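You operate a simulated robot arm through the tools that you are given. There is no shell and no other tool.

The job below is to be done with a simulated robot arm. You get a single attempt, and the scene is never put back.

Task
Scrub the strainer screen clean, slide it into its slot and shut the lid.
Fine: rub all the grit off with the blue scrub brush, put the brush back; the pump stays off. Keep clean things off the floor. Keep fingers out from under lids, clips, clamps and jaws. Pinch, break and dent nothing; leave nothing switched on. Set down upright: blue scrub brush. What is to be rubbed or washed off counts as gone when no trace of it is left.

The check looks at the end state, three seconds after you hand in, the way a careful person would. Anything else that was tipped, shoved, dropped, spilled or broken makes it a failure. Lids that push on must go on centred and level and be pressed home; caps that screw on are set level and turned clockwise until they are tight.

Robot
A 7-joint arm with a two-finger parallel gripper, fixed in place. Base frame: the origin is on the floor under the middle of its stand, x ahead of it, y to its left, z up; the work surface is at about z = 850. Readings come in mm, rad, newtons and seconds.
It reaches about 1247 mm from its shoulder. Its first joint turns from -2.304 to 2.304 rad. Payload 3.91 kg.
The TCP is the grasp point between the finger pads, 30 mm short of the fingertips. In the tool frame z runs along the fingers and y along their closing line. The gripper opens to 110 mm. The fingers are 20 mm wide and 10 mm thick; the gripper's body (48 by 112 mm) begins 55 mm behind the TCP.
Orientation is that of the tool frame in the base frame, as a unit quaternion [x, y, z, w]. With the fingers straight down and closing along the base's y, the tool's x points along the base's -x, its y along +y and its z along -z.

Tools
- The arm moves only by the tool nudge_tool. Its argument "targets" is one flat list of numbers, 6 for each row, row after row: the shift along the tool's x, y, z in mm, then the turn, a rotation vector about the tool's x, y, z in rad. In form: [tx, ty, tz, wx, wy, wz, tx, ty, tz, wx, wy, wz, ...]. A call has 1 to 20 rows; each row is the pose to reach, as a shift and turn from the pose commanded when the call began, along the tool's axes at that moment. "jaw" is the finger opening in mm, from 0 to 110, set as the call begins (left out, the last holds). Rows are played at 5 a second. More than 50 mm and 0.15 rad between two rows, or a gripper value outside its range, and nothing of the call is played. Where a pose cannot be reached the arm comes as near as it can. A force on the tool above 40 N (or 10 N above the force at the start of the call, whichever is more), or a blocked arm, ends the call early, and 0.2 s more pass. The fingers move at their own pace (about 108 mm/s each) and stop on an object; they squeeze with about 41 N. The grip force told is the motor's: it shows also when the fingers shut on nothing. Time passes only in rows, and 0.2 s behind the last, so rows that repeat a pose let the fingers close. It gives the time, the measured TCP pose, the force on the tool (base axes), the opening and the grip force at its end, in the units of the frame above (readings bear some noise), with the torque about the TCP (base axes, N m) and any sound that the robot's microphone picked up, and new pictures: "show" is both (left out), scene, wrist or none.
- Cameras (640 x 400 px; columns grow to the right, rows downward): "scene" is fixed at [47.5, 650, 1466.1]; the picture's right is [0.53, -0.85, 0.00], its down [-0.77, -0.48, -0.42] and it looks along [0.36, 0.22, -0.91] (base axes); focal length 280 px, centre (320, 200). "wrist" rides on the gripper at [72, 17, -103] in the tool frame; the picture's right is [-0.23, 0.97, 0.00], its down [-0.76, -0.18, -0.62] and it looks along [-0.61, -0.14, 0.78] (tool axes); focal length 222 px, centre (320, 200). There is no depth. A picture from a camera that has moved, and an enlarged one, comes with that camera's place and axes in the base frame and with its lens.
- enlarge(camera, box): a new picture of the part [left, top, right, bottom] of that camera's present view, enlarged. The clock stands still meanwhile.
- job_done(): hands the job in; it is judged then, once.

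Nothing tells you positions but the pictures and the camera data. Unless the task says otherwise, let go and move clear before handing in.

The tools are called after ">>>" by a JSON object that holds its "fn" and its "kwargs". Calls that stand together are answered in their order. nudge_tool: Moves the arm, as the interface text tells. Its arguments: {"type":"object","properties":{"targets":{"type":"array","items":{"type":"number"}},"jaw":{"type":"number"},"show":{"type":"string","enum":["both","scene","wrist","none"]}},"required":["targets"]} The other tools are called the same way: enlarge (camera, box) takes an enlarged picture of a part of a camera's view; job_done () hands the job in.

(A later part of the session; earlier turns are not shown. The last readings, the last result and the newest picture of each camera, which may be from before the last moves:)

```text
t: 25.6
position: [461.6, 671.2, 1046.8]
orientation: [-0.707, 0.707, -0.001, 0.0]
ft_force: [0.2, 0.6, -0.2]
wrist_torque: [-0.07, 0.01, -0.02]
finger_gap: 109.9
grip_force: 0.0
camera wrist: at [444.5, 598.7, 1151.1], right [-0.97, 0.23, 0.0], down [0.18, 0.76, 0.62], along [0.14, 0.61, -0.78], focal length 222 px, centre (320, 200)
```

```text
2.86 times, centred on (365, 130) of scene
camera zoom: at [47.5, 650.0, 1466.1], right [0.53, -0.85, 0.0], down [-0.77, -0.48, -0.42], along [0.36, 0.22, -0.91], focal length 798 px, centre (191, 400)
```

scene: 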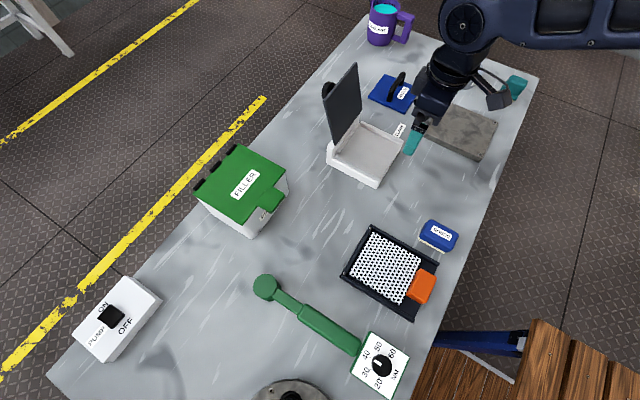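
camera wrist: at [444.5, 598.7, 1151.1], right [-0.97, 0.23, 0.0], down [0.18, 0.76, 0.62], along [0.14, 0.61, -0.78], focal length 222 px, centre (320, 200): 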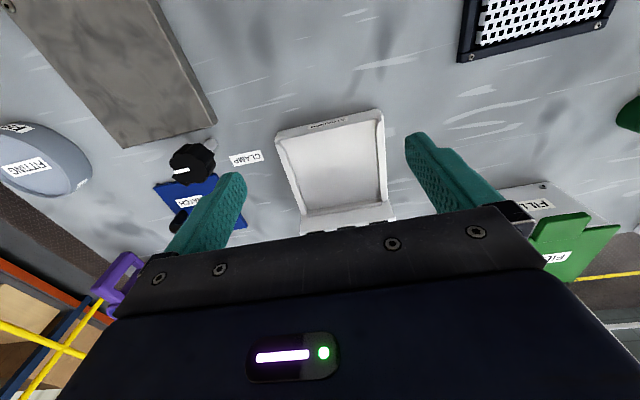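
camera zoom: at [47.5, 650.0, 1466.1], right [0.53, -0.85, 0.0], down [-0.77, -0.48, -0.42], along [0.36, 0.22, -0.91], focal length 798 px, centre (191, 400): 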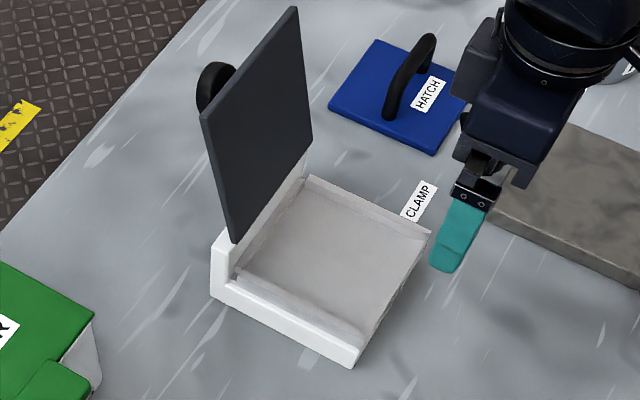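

>>> {"fn": "enlarge", "kwargs": {"camera": "wrist", "box": [268, 110, 332, 150]}}

>>> {"fn": "enlarge", "kwargs": {"camera": "wrist", "box": [340, 100, 404, 140]}}

>>> {"fn": "enlarge", "kwargs": {"camera": "wrist", "box": [290, 180, 402, 240]}}

```text
10.00 times, centred on (300, 130) of wrist
camera zoom: at [444.5, 598.7, 1151.1], right [-0.97, 0.23, 0.0], down [0.18, 0.76, 0.62], along [0.14, 0.61, -0.78], focal length 2221 px, centre (520, 900)
```

zoom: 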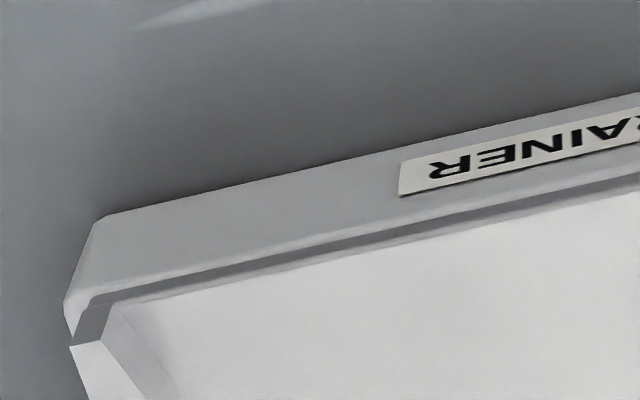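

```text
10.00 times, centred on (372, 120) of wrist
camera zoom: at [444.5, 598.7, 1151.1], right [-0.97, 0.23, 0.0], down [0.18, 0.76, 0.62], along [0.14, 0.61, -0.78], focal length 2221 px, centre (-200, 1000)
```

zoom: 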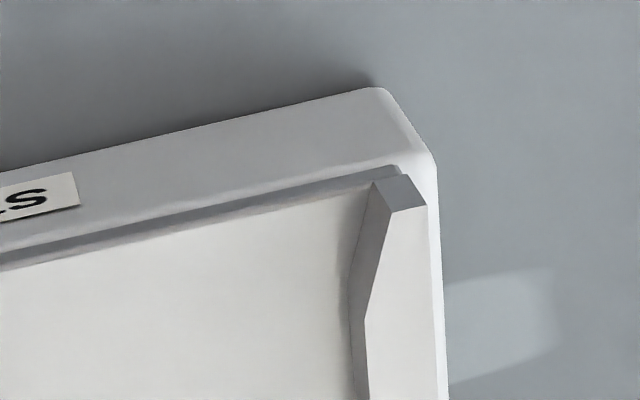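

```text
5.71 times, centred on (346, 210) of wrist
camera zoom: at [444.5, 598.7, 1151.1], right [-0.97, 0.23, 0.0], down [0.18, 0.76, 0.62], along [0.14, 0.61, -0.78], focal length 1269 px, centre (171, 143)
```

zoom: 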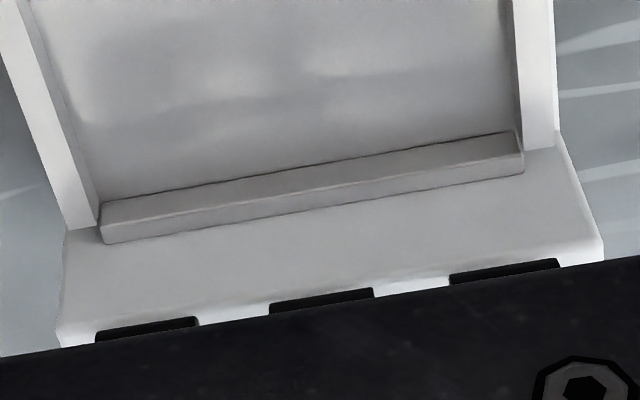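

>>> {"fn": "enlarge", "kwargs": {"camera": "scene", "box": [315, 115, 415, 195]}}

>>> {"fn": "enlarge", "kwargs": {"camera": "scene", "box": [310, 55, 390, 145]}}

```text
5.00 times, centred on (365, 155) of scene
camera zoom: at [47.5, 650.0, 1466.1], right [0.53, -0.85, 0.0], down [-0.77, -0.48, -0.42], along [0.36, 0.22, -0.91], focal length 1397 px, centre (95, 425)
```

zoom: 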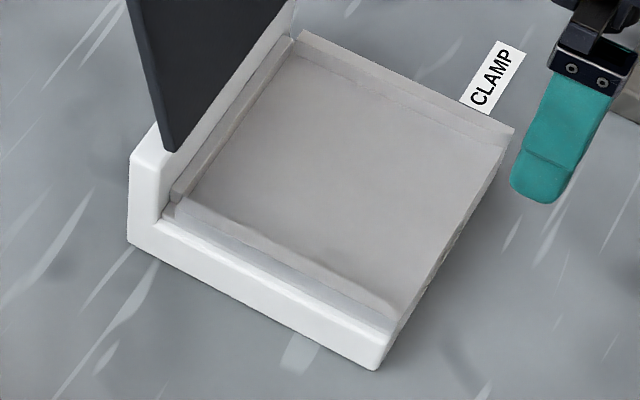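

```text
4.44 times, centred on (350, 100) of scene
camera zoom: at [47.5, 650.0, 1466.1], right [0.53, -0.85, 0.0], down [-0.77, -0.48, -0.42], along [0.36, 0.22, -0.91], focal length 1242 px, centre (187, 644)
```

zoom: 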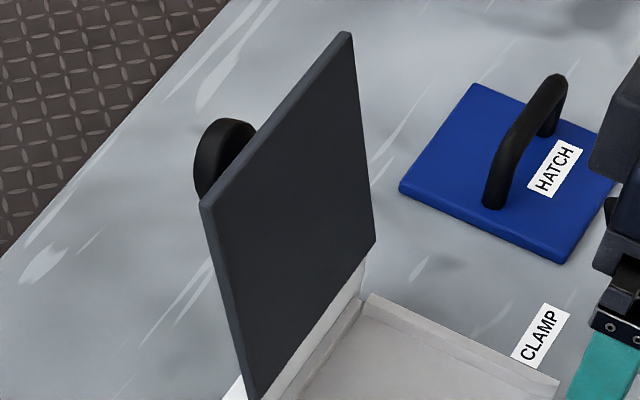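

The housing is a block with side rails, a rear stop bar and a taller rear wall carrying the lid hinge. The slot opens at the front (-y) and its centre is x≈459.5. Next I'll view the orange handle up close.

>>> {"fn": "nudge_tool", "kwargs": {"targets": [25, 34, 8, 0, 0, 0, 50, 67, 16, 0, 0, 0, 75, 101, 24, 0, 0, 0, 100, 134, 32, 0, 0, 0, 125, 168, 40, 0, 0, 0, 150, 201, 48, 0, 0, 0, 172, 235, 57, 0, 0, 0], "jaw": 84}}

>>> {"fn": "enlarge", "kwargs": {"camera": "wrist", "box": [240, 80, 420, 220]}}

>>> {"fn": "enlarge", "kwargs": {"camera": "scene", "box": [390, 250, 460, 320]}}

```text
t: 27.2
position: [228.8, 499.2, 989.1]
orientation: [-0.707, 0.707, 0.001, 0.0]
ft_force: [0.9, 0.6, 0.1]
wrist_torque: [0.01, 0.04, 0.02]
finger_gap: 84.1
grip_force: 0.0
camera wrist: at [210.9, 426.5, 1094.1], right [-0.97, 0.23, 0.0], down [0.18, 0.76, 0.62], along [0.14, 0.61, -0.78], focal length 222 px, centre (320, 200)
```

scene: 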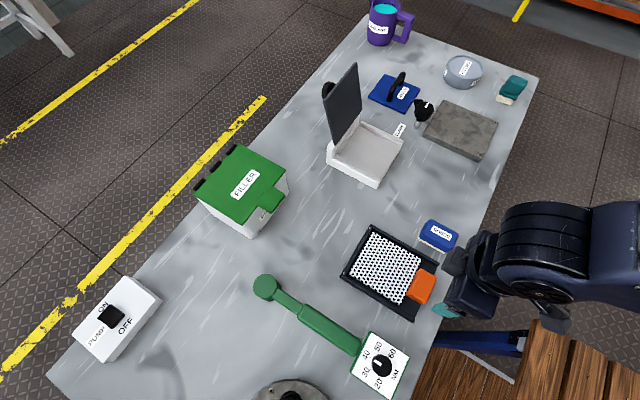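
wrist: 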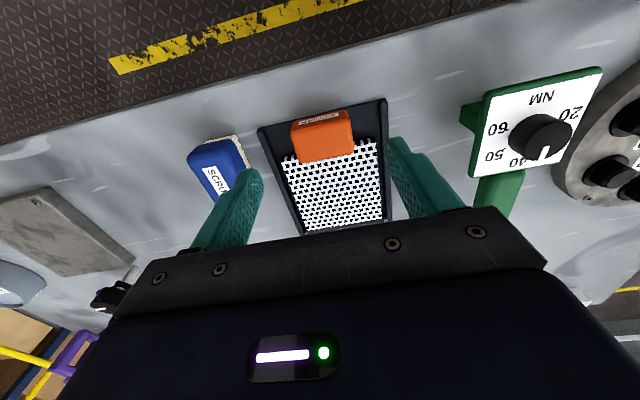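

```text
2.86 times, centred on (330, 150) of wrist
camera zoom: at [210.9, 426.5, 1094.1], right [-0.97, 0.23, 0.0], down [0.18, 0.76, 0.62], along [0.14, 0.61, -0.78], focal length 635 px, centre (291, 343)
```

zoom: 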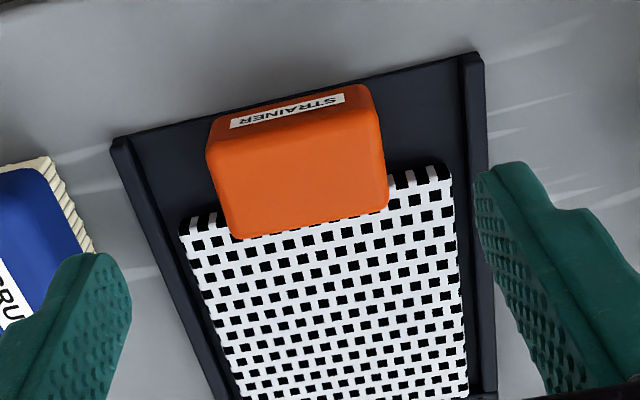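

```text
5.71 times, centred on (425, 285) of scene
camera zoom: at [47.5, 650.0, 1466.1], right [0.53, -0.85, 0.0], down [-0.77, -0.48, -0.42], along [0.36, 0.22, -0.91], focal length 1597 px, centre (-280, -286)
```

zoom: 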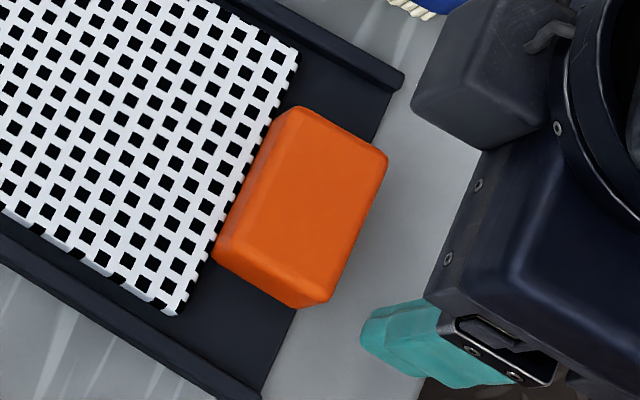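

The handle is about 56 mm wide (x 200–256), y 499–534 and z ≈868–891. I'll come down over it with the jaws closing along x, inside the holder rails.

>>> {"fn": "nudge_tool", "kwargs": {"targets": [-16, -1, 0, 0, 0, 0, -16, -1, 40, 0, 0, 0, -16, -1, 70, 0, 0, 0], "jaw": 76}}

>>> {"fn": "enlarge", "kwargs": {"camera": "wrist", "box": [220, 80, 440, 240]}}

```text
t: 28.0
position: [227.7, 514.7, 919.4]
orientation: [0.707, -0.707, -0.001, 0.0]
ft_force: [-0.3, 0.2, 0.1]
wrist_torque: [0.05, -0.04, -0.01]
finger_gap: 76.1
grip_force: 0.0
camera wrist: at [209.6, 441.7, 1023.5], right [-0.97, 0.23, 0.0], down [0.18, 0.76, 0.62], along [0.14, 0.61, -0.78], focal length 222 px, centre (320, 200)
```

scene: 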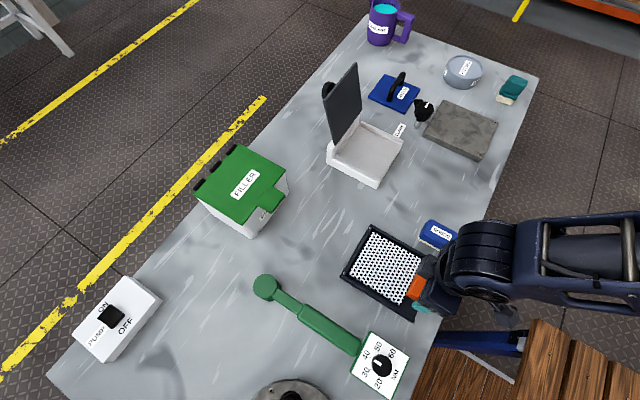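
wrist: 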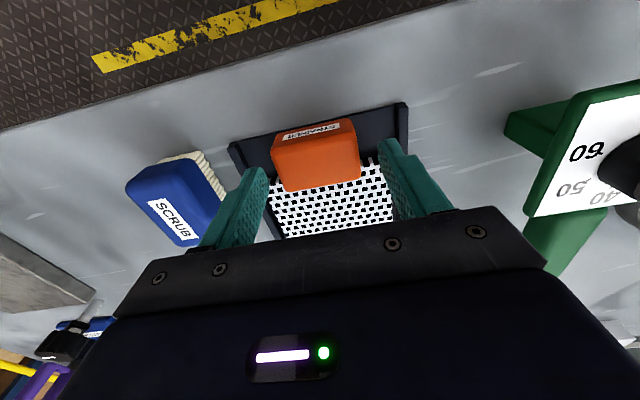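

```text
2.50 times, centred on (330, 160) of wrist
camera zoom: at [209.6, 441.7, 1023.5], right [-0.97, 0.23, 0.0], down [0.18, 0.76, 0.62], along [0.14, 0.61, -0.78], focal length 555 px, centre (295, 300)
```

zoom: 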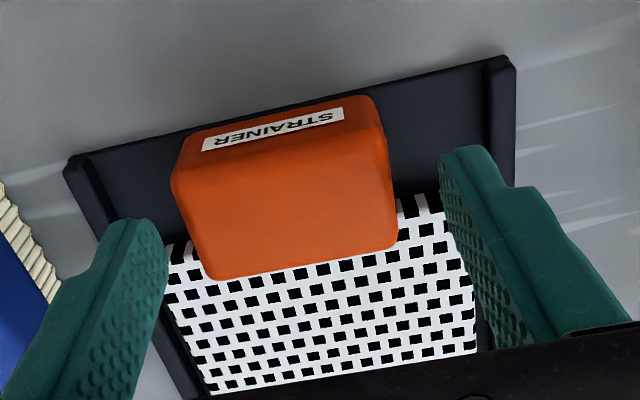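

>>> {"fn": "nudge_tool", "kwargs": {"targets": [0, 0, 14, 0, 0, 0, 0, 0, 22, 0, 0, 0, 0, 0, 27, 0, 0, 0], "show": "none"}}

>>> {"fn": "nudge_tool", "kwargs": {"targets": [0, 0, 0, 0, 0, 0, 0, 0, 0, 0, 0, 0, 0, 0, 0, 0, 0, 0], "jaw": 30, "show": "wrist"}}

```text
t: 28.8
position: [227.8, 515.1, 893.5]
orientation: [-0.707, 0.707, 0.0, 0.0]
ft_force: [0.0, 0.9, 0.7]
wrist_torque: [-0.02, 0.03, -0.01]
finger_gap: 76.0
grip_force: 0.2
```

```text
t: 29.6
position: [228.1, 514.6, 892.3]
orientation: [-0.707, 0.707, 0.0, 0.0]
ft_force: [1.6, 1.1, 0.3]
wrist_torque: [0.02, -0.12, -0.14]
finger_gap: 59.4
grip_force: 41.3
camera wrist: at [210.4, 441.8, 997.2], right [-0.97, 0.23, 0.0], down [0.18, 0.76, 0.62], along [0.14, 0.61, -0.78], focal length 222 px, centre (320, 200)
```

wrist: 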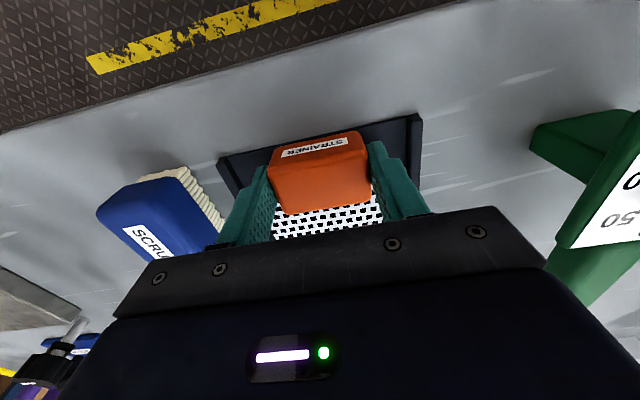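

The handle is gripped with a 59.4 mm gap. I'll lift straight up slowly and watch the force and any droop.

>>> {"fn": "nudge_tool", "kwargs": {"targets": [0, 0, -2, 0, 0, 0, 0, 0, -5, 0, 0, 0, 0, 0, -10, 0, 0, 0], "show": "none"}}

>>> {"fn": "nudge_tool", "kwargs": {"targets": [0, 0, -15, 0, 0, 0, 0, 0, -30, 0, 0, 0, 0, 0, -50, 0, 0, 0], "show": "both"}}

>>> {"fn": "enlarge", "kwargs": {"camera": "scene", "box": [330, 200, 460, 330]}}

>>> {"fn": "enlarge", "kwargs": {"camera": "wrist", "box": [220, 80, 440, 240]}}

```text
t: 30.4
position: [228.2, 514.6, 903.6]
orientation: [0.707, -0.707, -0.001, 0.0]
ft_force: [-0.3, -0.9, -1.7]
wrist_torque: [-0.09, -0.02, 0.02]
finger_gap: 59.3
grip_force: 40.4
```

```text
t: 31.2
position: [228.8, 514.6, 953.4]
orientation: [-0.707, 0.707, 0.0, 0.0]
ft_force: [-0.5, 1.2, -2.5]
wrist_torque: [-0.11, 0.01, 0.01]
finger_gap: 59.5
grip_force: 40.8
camera wrist: at [211.7, 443.2, 1058.0], right [-0.97, 0.23, 0.0], down [0.18, 0.76, 0.62], along [0.14, 0.61, -0.78], focal length 222 px, centre (320, 200)
```

scene: 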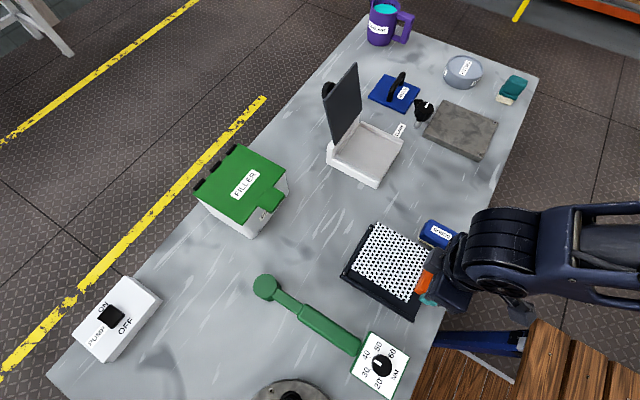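
wrist: 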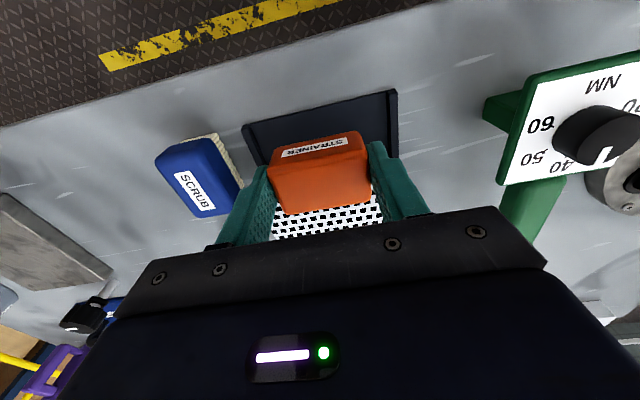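

```text
3.08 times, centred on (395, 265) of scene
camera zoom: at [47.5, 650.0, 1466.1], right [0.53, -0.85, 0.0], down [-0.77, -0.48, -0.42], along [0.36, 0.22, -0.91], focal length 860 px, centre (89, 0)
```

zoom: 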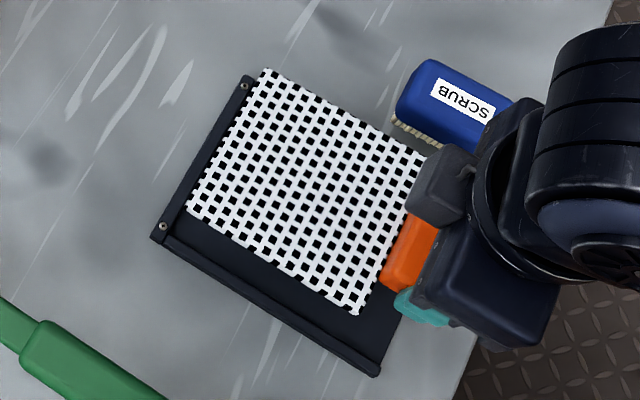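

```text
2.50 times, centred on (330, 160) of wrist
camera zoom: at [211.7, 443.2, 1058.0], right [-0.97, 0.23, 0.0], down [0.18, 0.76, 0.62], along [0.14, 0.61, -0.78], focal length 555 px, centre (295, 300)
```

zoom: 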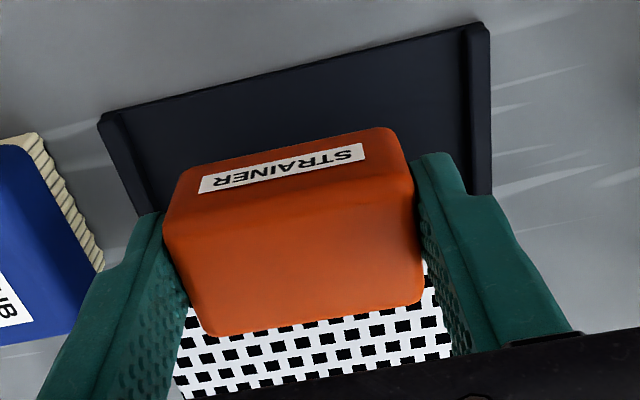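

The screen is up and level, with a weight of about 2 N and no droop. I'll carry it over to in front of the STRAINER slot.

>>> {"fn": "nudge_tool", "kwargs": {"targets": [0, 0, -27, 0, 0, 0, -5, -39, -27, 0, 0, 0, -10, -78, -27, 0, 0, 0, -15, -117, -27, 0, 0, 0, -20, -156, -27, 0, 0, 0, -25, -195, -27, 0, 0, 0, -29.4, -231.7, -27, 0, 0, 0]}}

>>> {"fn": "enlarge", "kwargs": {"camera": "scene", "box": [310, 90, 490, 230]}}

>>> {"fn": "enlarge", "kwargs": {"camera": "wrist", "box": [220, 80, 440, 240]}}

```text
t: 32.8
position: [459.2, 544.5, 979.5]
orientation: [0.707, -0.707, 0.0, 0.001]
ft_force: [0.1, 0.4, -2.0]
wrist_torque: [-0.11, -0.03, 0.01]
finger_gap: 59.2
grip_force: 41.0
camera wrist: at [441.5, 472.6, 1084.0], right [-0.97, 0.23, 0.0], down [0.18, 0.76, 0.62], along [0.14, 0.61, -0.78], focal length 222 px, centre (320, 200)
```

scene: 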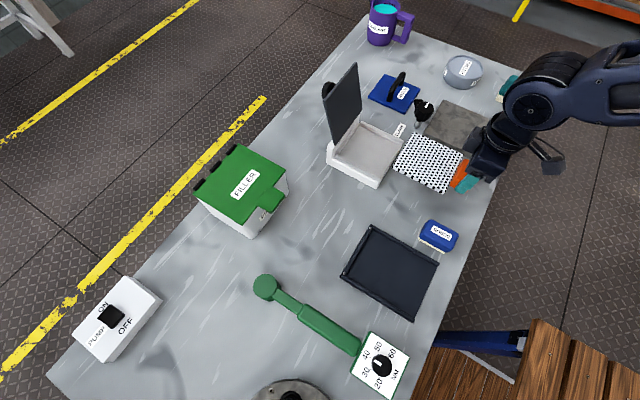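
wrist: 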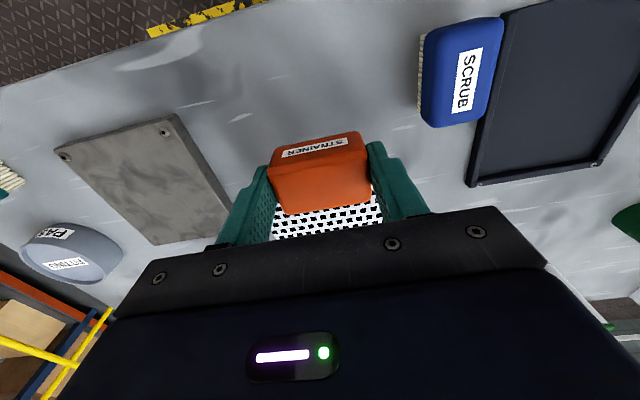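

```text
2.86 times, centred on (400, 160) of scene
camera zoom: at [47.5, 650.0, 1466.1], right [0.53, -0.85, 0.0], down [-0.77, -0.48, -0.42], along [0.36, 0.22, -0.91], focal length 798 px, centre (91, 314)
```

zoom: 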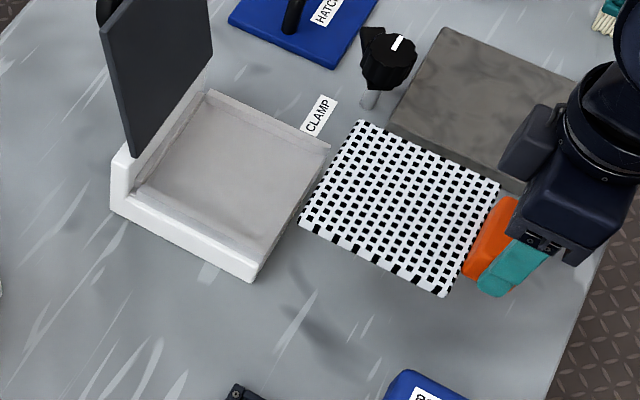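

```text
2.50 times, centred on (330, 160) of wrist
camera zoom: at [441.5, 472.6, 1084.0], right [-0.97, 0.23, 0.0], down [0.18, 0.76, 0.62], along [0.14, 0.61, -0.78], focal length 555 px, centre (295, 300)
```

zoom: 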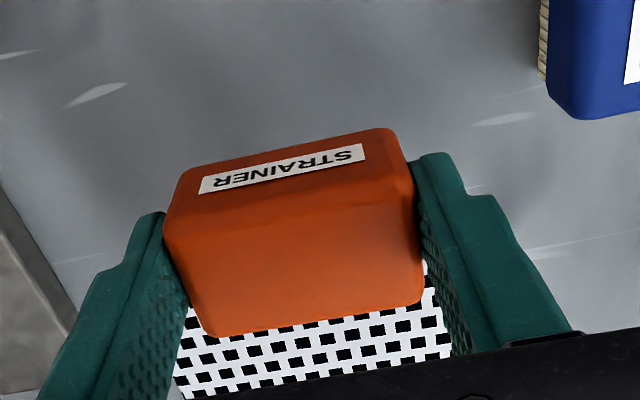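

>>> {"fn": "nudge_tool", "kwargs": {"targets": [0, 0, 20, 0, 0, 0, 0, 0, 40, 0, 0, 0, 0, 0, 56, 0, 0, 0]}}

>>> {"fn": "enlarge", "kwargs": {"camera": "scene", "box": [315, 100, 475, 230]}}

>>> {"fn": "enlarge", "kwargs": {"camera": "scene", "box": [360, 120, 430, 200]}}

```text
t: 33.6
position: [459.2, 544.0, 924.6]
orientation: [-0.706, 0.708, 0.0, 0.0]
ft_force: [0.9, 0.2, -2.6]
wrist_torque: [-0.12, -0.03, -0.04]
finger_gap: 59.3
grip_force: 41.3
camera wrist: at [442.4, 471.0, 1028.7], right [-0.97, 0.23, 0.0], down [0.18, 0.76, 0.62], along [0.14, 0.61, -0.78], focal length 222 px, centre (320, 200)
```

scene: 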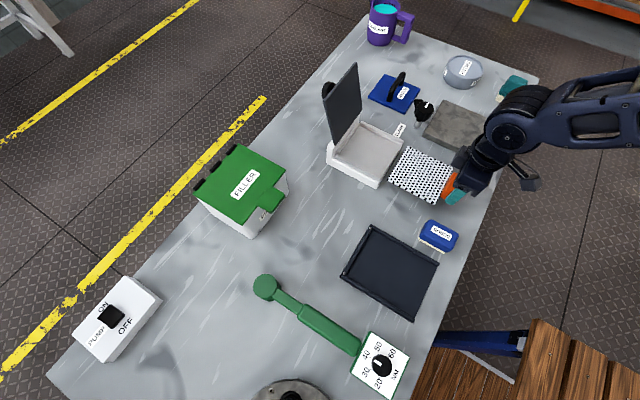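
wrist: 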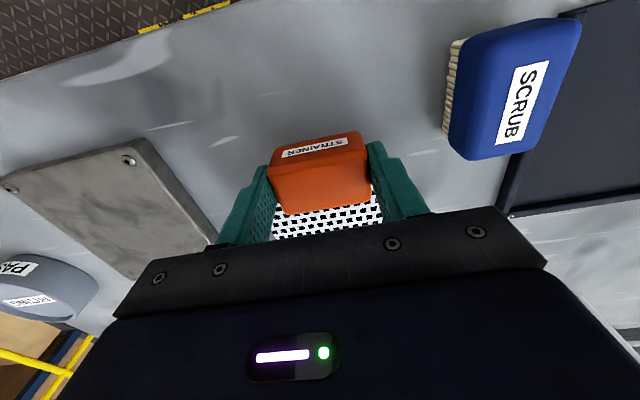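

```text
3.08 times, centred on (395, 165) of scene
camera zoom: at [47.5, 650.0, 1466.1], right [0.53, -0.85, 0.0], down [-0.77, -0.48, -0.42], along [0.36, 0.22, -0.91], focal length 860 px, centre (89, 308)
```

zoom: 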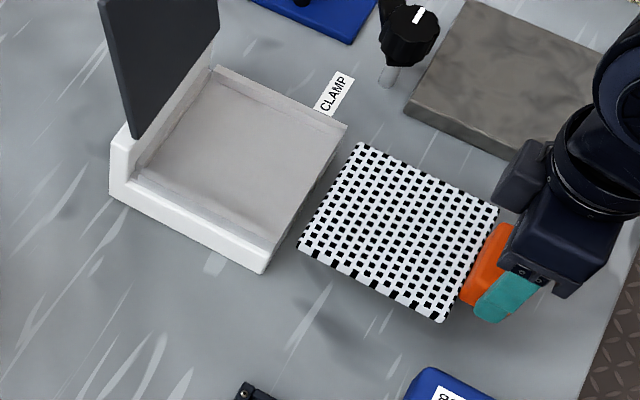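

```text
5.00 times, centred on (395, 160) of scene
camera zoom: at [47.5, 650.0, 1466.1], right [0.53, -0.85, 0.0], down [-0.77, -0.48, -0.42], along [0.36, 0.22, -0.91], focal length 1397 px, centre (-55, 400)
```

zoom: 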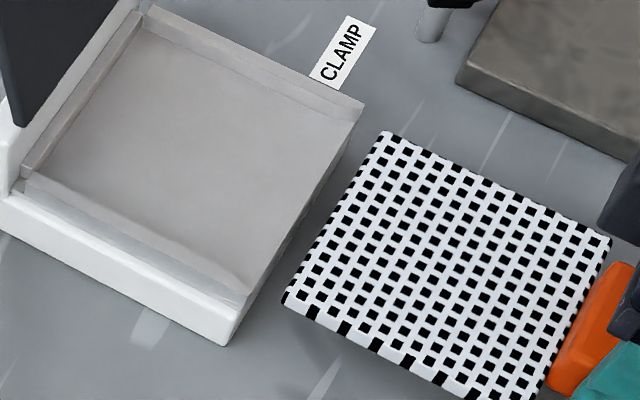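

>>> {"fn": "enlarge", "kwargs": {"camera": "scene", "box": [380, 165, 420, 195]}}

>>> {"fn": "enlarge", "kwargs": {"camera": "wrist", "box": [255, 180, 395, 250]}}

>>> {"fn": "enlarge", "kwargs": {"camera": "scene", "box": [355, 150, 405, 190]}}

```text
13.33 times, centred on (400, 180) of scene
camera zoom: at [47.5, 650.0, 1466.1], right [0.53, -0.85, 0.0], down [-0.77, -0.48, -0.42], along [0.36, 0.22, -0.91], focal length 3726 px, centre (-747, 467)
```

zoom: 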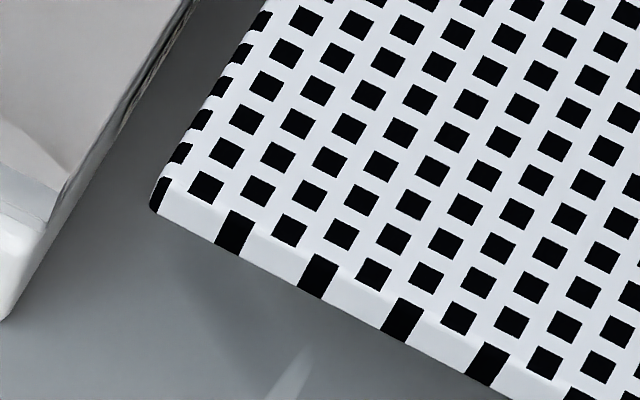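

```text
4.57 times, centred on (325, 215) of wrist
camera zoom: at [442.4, 471.0, 1028.7], right [-0.97, 0.23, 0.0], down [0.18, 0.76, 0.62], along [0.14, 0.61, -0.78], focal length 1015 px, centre (297, 131)
```

zoom: 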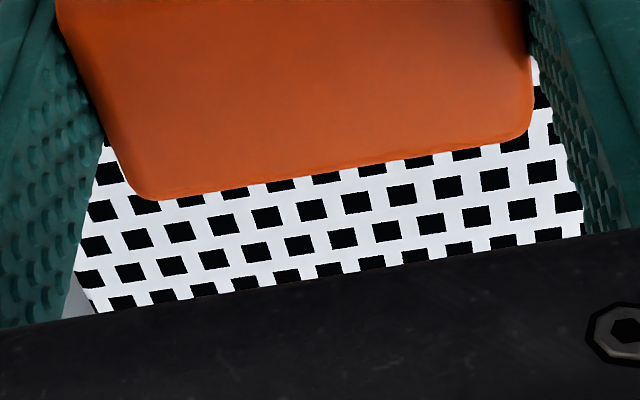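

```text
10.00 times, centred on (380, 170) of scene
camera zoom: at [47.5, 650.0, 1466.1], right [0.53, -0.85, 0.0], down [-0.77, -0.48, -0.42], along [0.36, 0.22, -0.91], focal length 2795 px, centre (-280, 500)
```

zoom: 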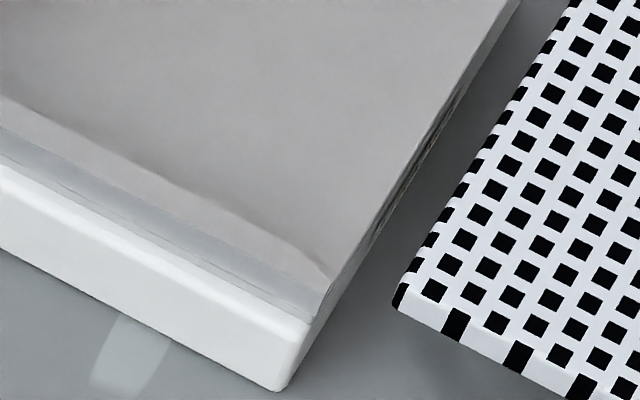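

>>> {"fn": "enlarge", "kwargs": {"camera": "scene", "box": [390, 140, 430, 170]}}

>>> {"fn": "enlarge", "kwargs": {"camera": "scene", "box": [420, 155, 460, 210]}}

```text
13.33 times, centred on (410, 155) of scene
camera zoom: at [47.5, 650.0, 1466.1], right [0.53, -0.85, 0.0], down [-0.77, -0.48, -0.42], along [0.36, 0.22, -0.91], focal length 3726 px, centre (-880, 800)
```

zoom: 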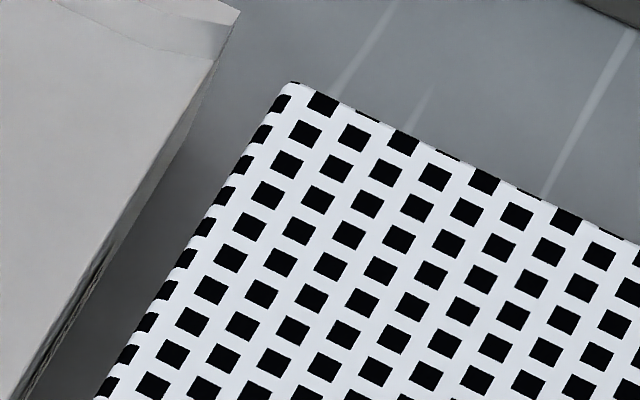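

```text
7.27 times, centred on (440, 182) of scene
camera zoom: at [47.5, 650.0, 1466.1], right [0.53, -0.85, 0.0], down [-0.77, -0.48, -0.42], along [0.36, 0.22, -0.91], focal length 2033 px, centre (-553, 327)
```

zoom: 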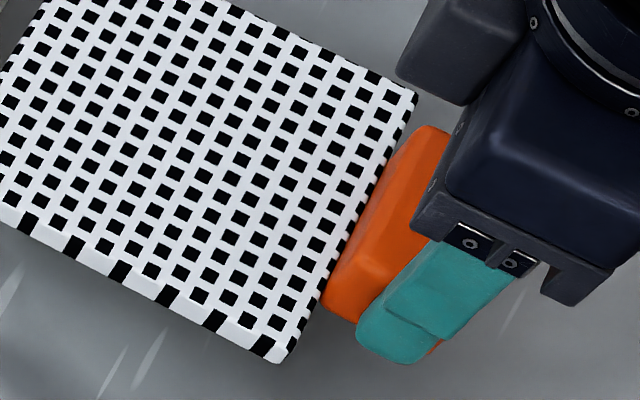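

The plate is about 12 mm thick, so its underside should be near z≈884 against a slot floor near 880. I'll shift 1 mm in x to centre it, then ease the tip into the lead-in and check.

>>> {"fn": "nudge_tool", "kwargs": {"targets": [-6, -1, 0, 0, 0, 0, -12, -1, 0, 0, 0, 0, -16, -1, 0, 0, 0, 0, -20, -1, 0, 0, 0, 0, -24, -1, 0, 0, 0, 0]}}

>>> {"fn": "enlarge", "kwargs": {"camera": "scene", "box": [315, 115, 455, 215]}}

>>> {"fn": "enlarge", "kwargs": {"camera": "scene", "box": [360, 160, 400, 195]}}

>>> {"fn": "enlarge", "kwargs": {"camera": "scene", "box": [380, 125, 420, 160]}}

```text
t: 34.8
position: [461.4, 568.9, 925.0]
orientation: [0.707, -0.707, 0.001, 0.001]
ft_force: [0.6, -0.9, -2.3]
wrist_torque: [-0.13, 0.01, 0.01]
finger_gap: 59.3
grip_force: 41.0
camera wrist: at [443.7, 495.6, 1028.9], right [-0.97, 0.23, 0.0], down [0.18, 0.76, 0.62], along [0.14, 0.61, -0.78], focal length 222 px, centre (320, 200)
```

scene: 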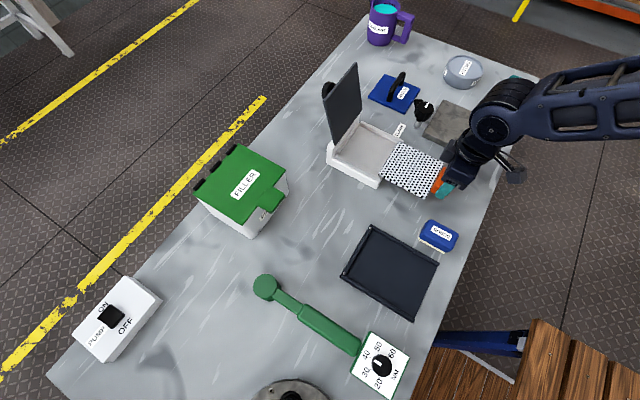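
wrist: 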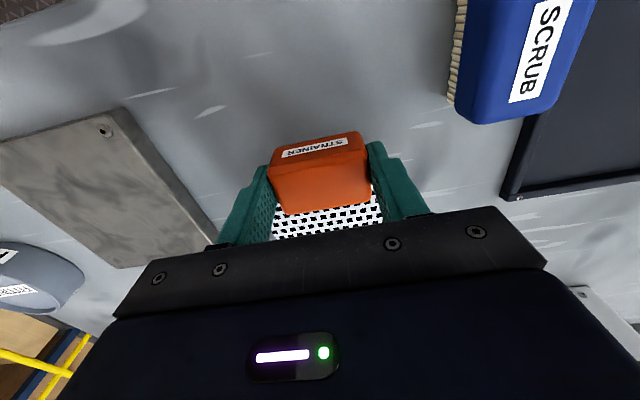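

```text
4.00 times, centred on (385, 165) of scene
camera zoom: at [47.5, 650.0, 1466.1], right [0.53, -0.85, 0.0], down [-0.77, -0.48, -0.42], along [0.36, 0.22, -0.91], focal length 1118 px, centre (60, 340)
```

zoom: 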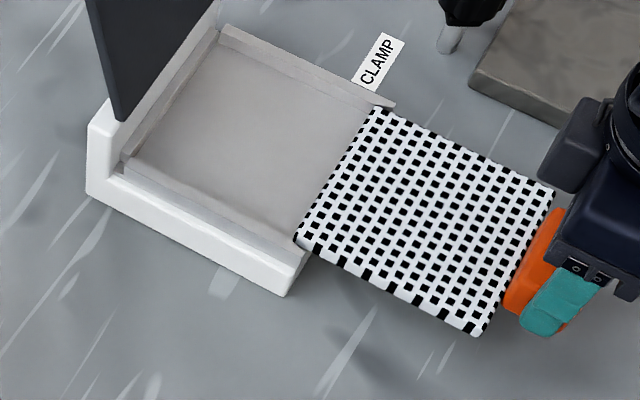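

```text
11.43 times, centred on (380, 178) of scene
camera zoom: at [47.5, 650.0, 1466.1], right [0.53, -0.85, 0.0], down [-0.77, -0.48, -0.42], along [0.36, 0.22, -0.91], focal length 3194 px, centre (-366, 457)
```

zoom: 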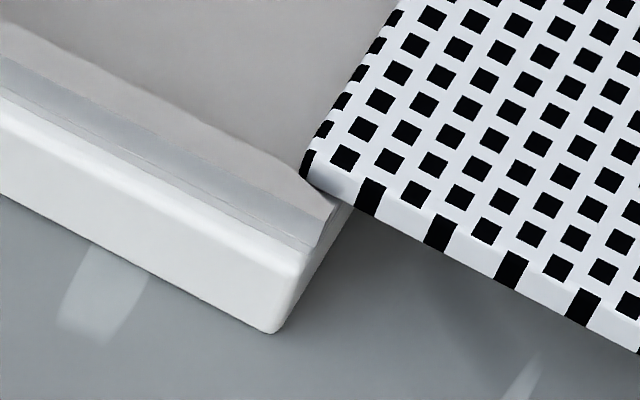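

```text
11.43 times, centred on (400, 142) of scene
camera zoom: at [47.5, 650.0, 1466.1], right [0.53, -0.85, 0.0], down [-0.77, -0.48, -0.42], along [0.36, 0.22, -0.91], focal length 3194 px, centre (-594, 857)
```

zoom: 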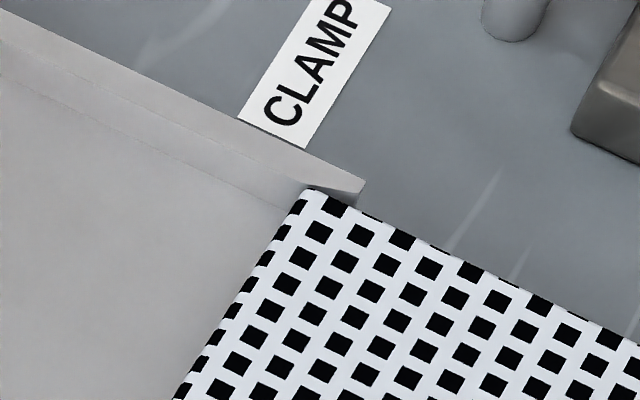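

The tip is between the rails with clearance on both sides and no contact force. I'll slide further in, in small steps.

>>> {"fn": "nudge_tool", "kwargs": {"targets": [-8, 0, 0, 0, 0, 0, -16, 0, 0, 0, 0, 0, -24, 0, 0, 0, 0, 0, -32, 0, 0, 0, 0, 0, -40, 0, 0, 0, 0, 0], "show": "scene"}}

>>> {"fn": "enlarge", "kwargs": {"camera": "scene", "box": [330, 120, 430, 195]}}

```text
t: 36.0
position: [462.5, 608.8, 924.9]
orientation: [-0.707, 0.707, 0.0, 0.0]
ft_force: [-2.4, -0.2, -1.4]
wrist_torque: [-0.07, 0.05, 0.26]
finger_gap: 59.3
grip_force: 41.3
```

scene: 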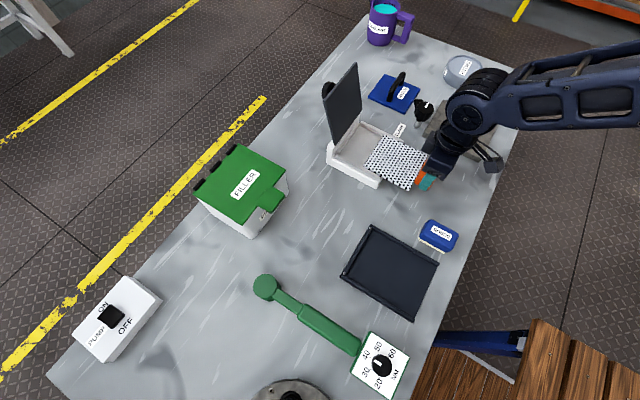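

```text
5.33 times, centred on (380, 158) of scene
camera zoom: at [47.5, 650.0, 1466.1], right [0.53, -0.85, 0.0], down [-0.77, -0.48, -0.42], along [0.36, 0.22, -0.91], focal length 1491 px, centre (0, 427)
```

zoom: 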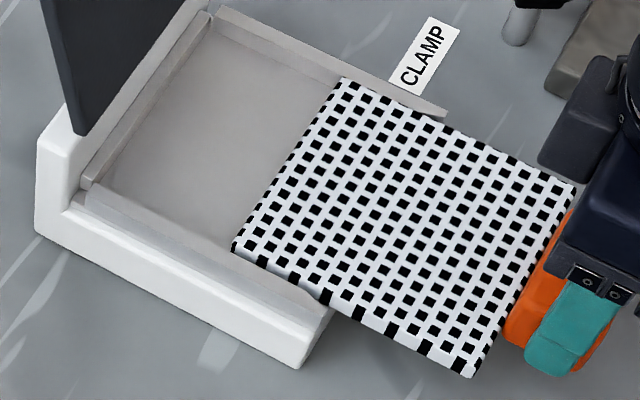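

A light side touch on the +x rail (Fx −2.4 N) tells me to shift about 1.5 mm toward −x.

>>> {"fn": "nudge_tool", "kwargs": {"targets": [0, 1.0, 0, 0, 0, 0, 0, 1.8, 0, 0, 0, 0, 0, 1.8, 0, 0, 0, 0], "show": "none"}}

>>> {"fn": "enlarge", "kwargs": {"camera": "scene", "box": [365, 150, 415, 190]}}

>>> {"fn": "enlarge", "kwargs": {"camera": "scene", "box": [370, 120, 420, 160]}}

```text
t: 36.8
position: [460.5, 608.7, 923.6]
orientation: [-0.707, 0.708, 0.0, 0.0]
ft_force: [0.3, 0.4, -0.6]
wrist_torque: [-0.05, 0.0, -0.01]
finger_gap: 59.4
grip_force: 40.8
```

```text
10.00 times, centred on (390, 170) of scene
camera zoom: at [47.5, 650.0, 1466.1], right [0.53, -0.85, 0.0], down [-0.77, -0.48, -0.42], along [0.36, 0.22, -0.91], focal length 2795 px, centre (-380, 500)
```

zoom: 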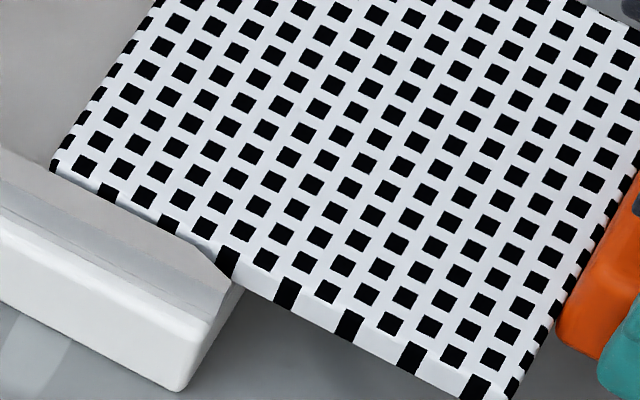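

```text
10.00 times, centred on (395, 140) of scene
camera zoom: at [47.5, 650.0, 1466.1], right [0.53, -0.85, 0.0], down [-0.77, -0.48, -0.42], along [0.36, 0.22, -0.91], focal length 2795 px, centre (-430, 800)
```

zoom: 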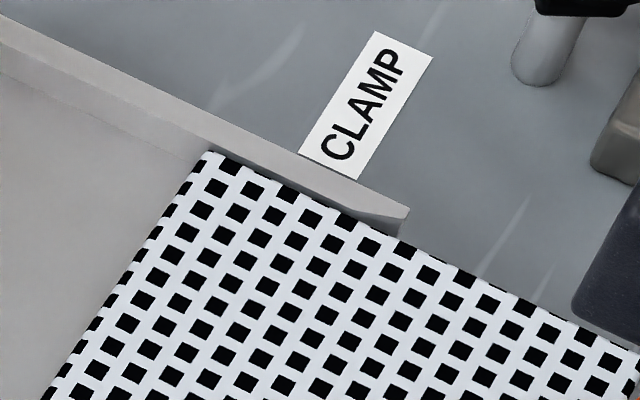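

>>> {"fn": "nudge_tool", "kwargs": {"targets": [-8, 0, 0, 0, 0, 0, -16, 0, 0, 0, 0, 0, -24, 0, 0, 0, 0, 0, -32, 0, 0, 0, 0, 0], "show": "none"}}

>>> {"fn": "nudge_tool", "kwargs": {"targets": [-6, 0, 0, 0, 0, 0, -12, 0, 0, 0, 0, 0, -18, 0, 0, 0, 0, 0], "show": "both"}}

>>> {"fn": "enlarge", "kwargs": {"camera": "scene", "box": [320, 110, 430, 195]}}

```text
t: 37.8
position: [459.4, 640.6, 924.1]
orientation: [-0.707, 0.707, 0.0, 0.0]
ft_force: [0.1, 0.0, -0.1]
wrist_torque: [0.14, -0.11, 0.03]
finger_gap: 59.3
grip_force: 41.1
```

```text
t: 38.6
position: [460.2, 657.8, 924.5]
orientation: [0.707, -0.707, 0.0, -0.001]
ft_force: [1.1, 0.3, -0.8]
wrist_torque: [-0.09, -0.01, -0.04]
finger_gap: 59.1
grip_force: 41.1
camera wrist: at [442.6, 585.6, 1028.6], right [-0.97, 0.23, 0.0], down [0.18, 0.76, 0.62], along [0.14, 0.61, -0.78], focal length 222 px, centre (320, 200)
```

scene: 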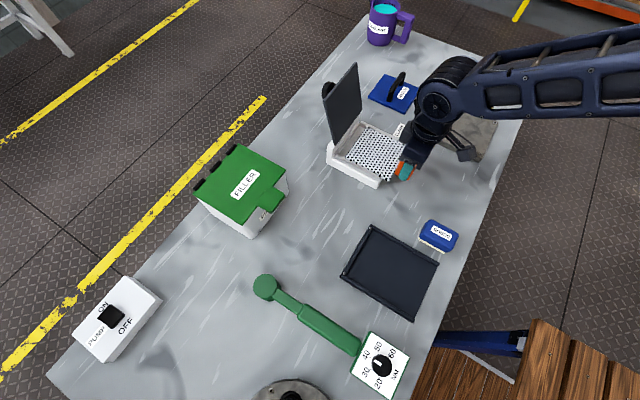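
wrist: 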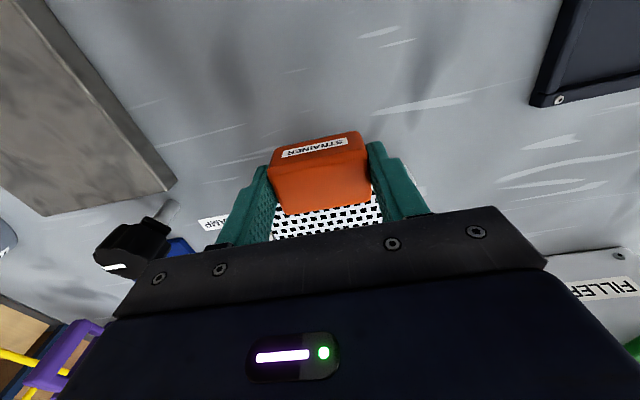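

```text
4.71 times, centred on (375, 152) of scene
camera zoom: at [47.5, 650.0, 1466.1], right [0.53, -0.85, 0.0], down [-0.77, -0.48, -0.42], along [0.36, 0.22, -0.91], focal length 1315 px, centre (61, 424)
```

zoom: 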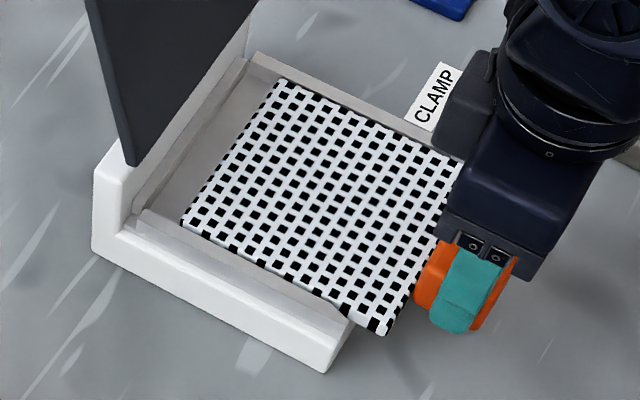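

>>> {"fn": "nudge_tool", "kwargs": {"targets": [-5, 0, 0, 0, 0, 0, -10, 0, 0, 0, 0, 0, -14, 0, 0, 0, 0, 0], "show": "none"}}

>>> {"fn": "nudge_tool", "kwargs": {"targets": [0, 0, 1, 0, 0, 0, 0, 0, 2, 0, 0, 0], "show": "none"}}

```text
t: 39.4
position: [459.6, 671.4, 925.2]
orientation: [-0.707, 0.708, -0.001, 0.0]
ft_force: [-1.0, -2.0, 1.9]
wrist_torque: [0.44, -0.26, -0.01]
finger_gap: 59.5
grip_force: 40.9
```

```text
t: 40.0
position: [459.6, 672.0, 923.8]
orientation: [0.708, -0.707, -0.001, -0.001]
ft_force: [-0.5, -1.4, 18.3]
wrist_torque: [0.24, -0.14, -0.02]
finger_gap: 59.6
grip_force: 41.3
```

The plate is now resting on the floor of the slot. I'll ease the downward force and push the last few millimetres to the stop.

>>> {"fn": "nudge_tool", "kwargs": {"targets": [0, 0, -1.5, 0, 0, 0, -2, 0, -1.5, 0, 0, 0, -4, 0, -1.5, 0, 0, 0], "show": "none"}}

>>> {"fn": "nudge_tool", "kwargs": {"targets": [-1.5, 0, 0, 0, 0, 0, -3, 0, 0, 0, 0, 0], "show": "scene"}}

>>> {"fn": "enlarge", "kwargs": {"camera": "scene", "box": [320, 110, 430, 195]}}

```text
t: 40.8
position: [459.7, 675.6, 923.4]
orientation: [0.707, -0.707, 0.0, 0.0]
ft_force: [-1.0, -4.7, 5.6]
wrist_torque: [-0.11, -0.03, 0.06]
finger_gap: 59.4
grip_force: 41.4
```

```text
t: 41.4
position: [460.1, 678.0, 924.9]
orientation: [-0.706, 0.708, -0.002, 0.0]
ft_force: [0.6, -17.9, 7.6]
wrist_torque: [-0.18, 0.29, 0.49]
finger_gap: 59.5
grip_force: 40.6
```

scene: 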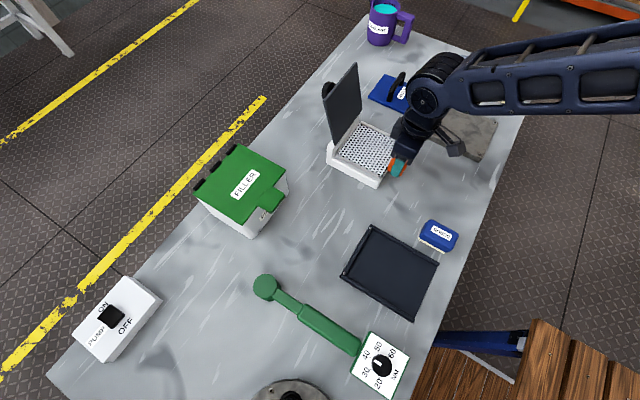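

```text
4.71 times, centred on (375, 152) of scene
camera zoom: at [47.5, 650.0, 1466.1], right [0.53, -0.85, 0.0], down [-0.77, -0.48, -0.42], along [0.36, 0.22, -0.91], focal length 1315 px, centre (61, 424)
```

zoom: 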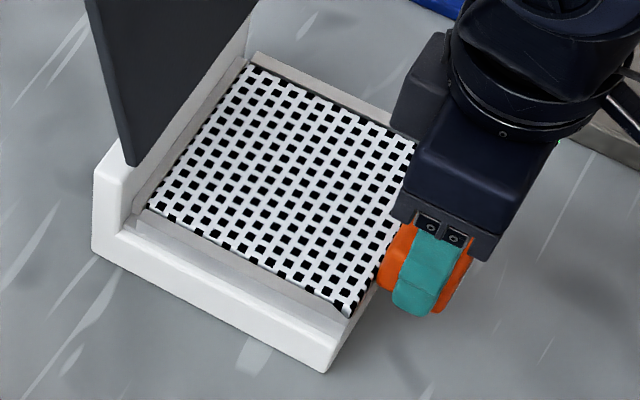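

>>> {"fn": "enlarge", "kwargs": {"camera": "scene", "box": [340, 115, 390, 165]}}

>>> {"fn": "enlarge", "kwargs": {"camera": "scene", "box": [370, 140, 420, 190]}}

```text
8.00 times, centred on (365, 140) of scene
camera zoom: at [47.5, 650.0, 1466.1], right [0.53, -0.85, 0.0], down [-0.77, -0.48, -0.42], along [0.36, 0.22, -0.91], focal length 2236 px, centre (-40, 680)
```

zoom: 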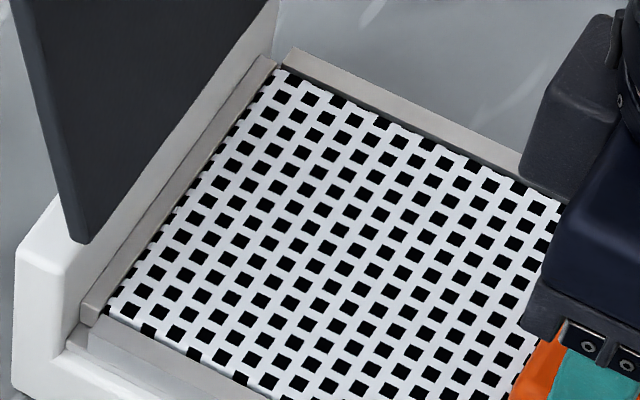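

```text
8.00 times, centred on (395, 165) of scene
camera zoom: at [47.5, 650.0, 1466.1], right [0.53, -0.85, 0.0], down [-0.77, -0.48, -0.42], along [0.36, 0.22, -0.91], focal length 2236 px, centre (-280, 480)
```

zoom: 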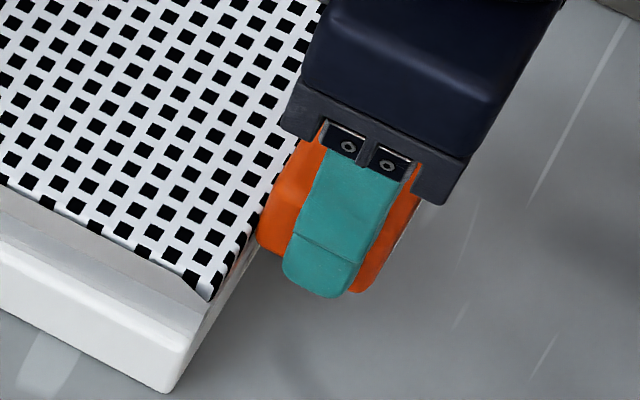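

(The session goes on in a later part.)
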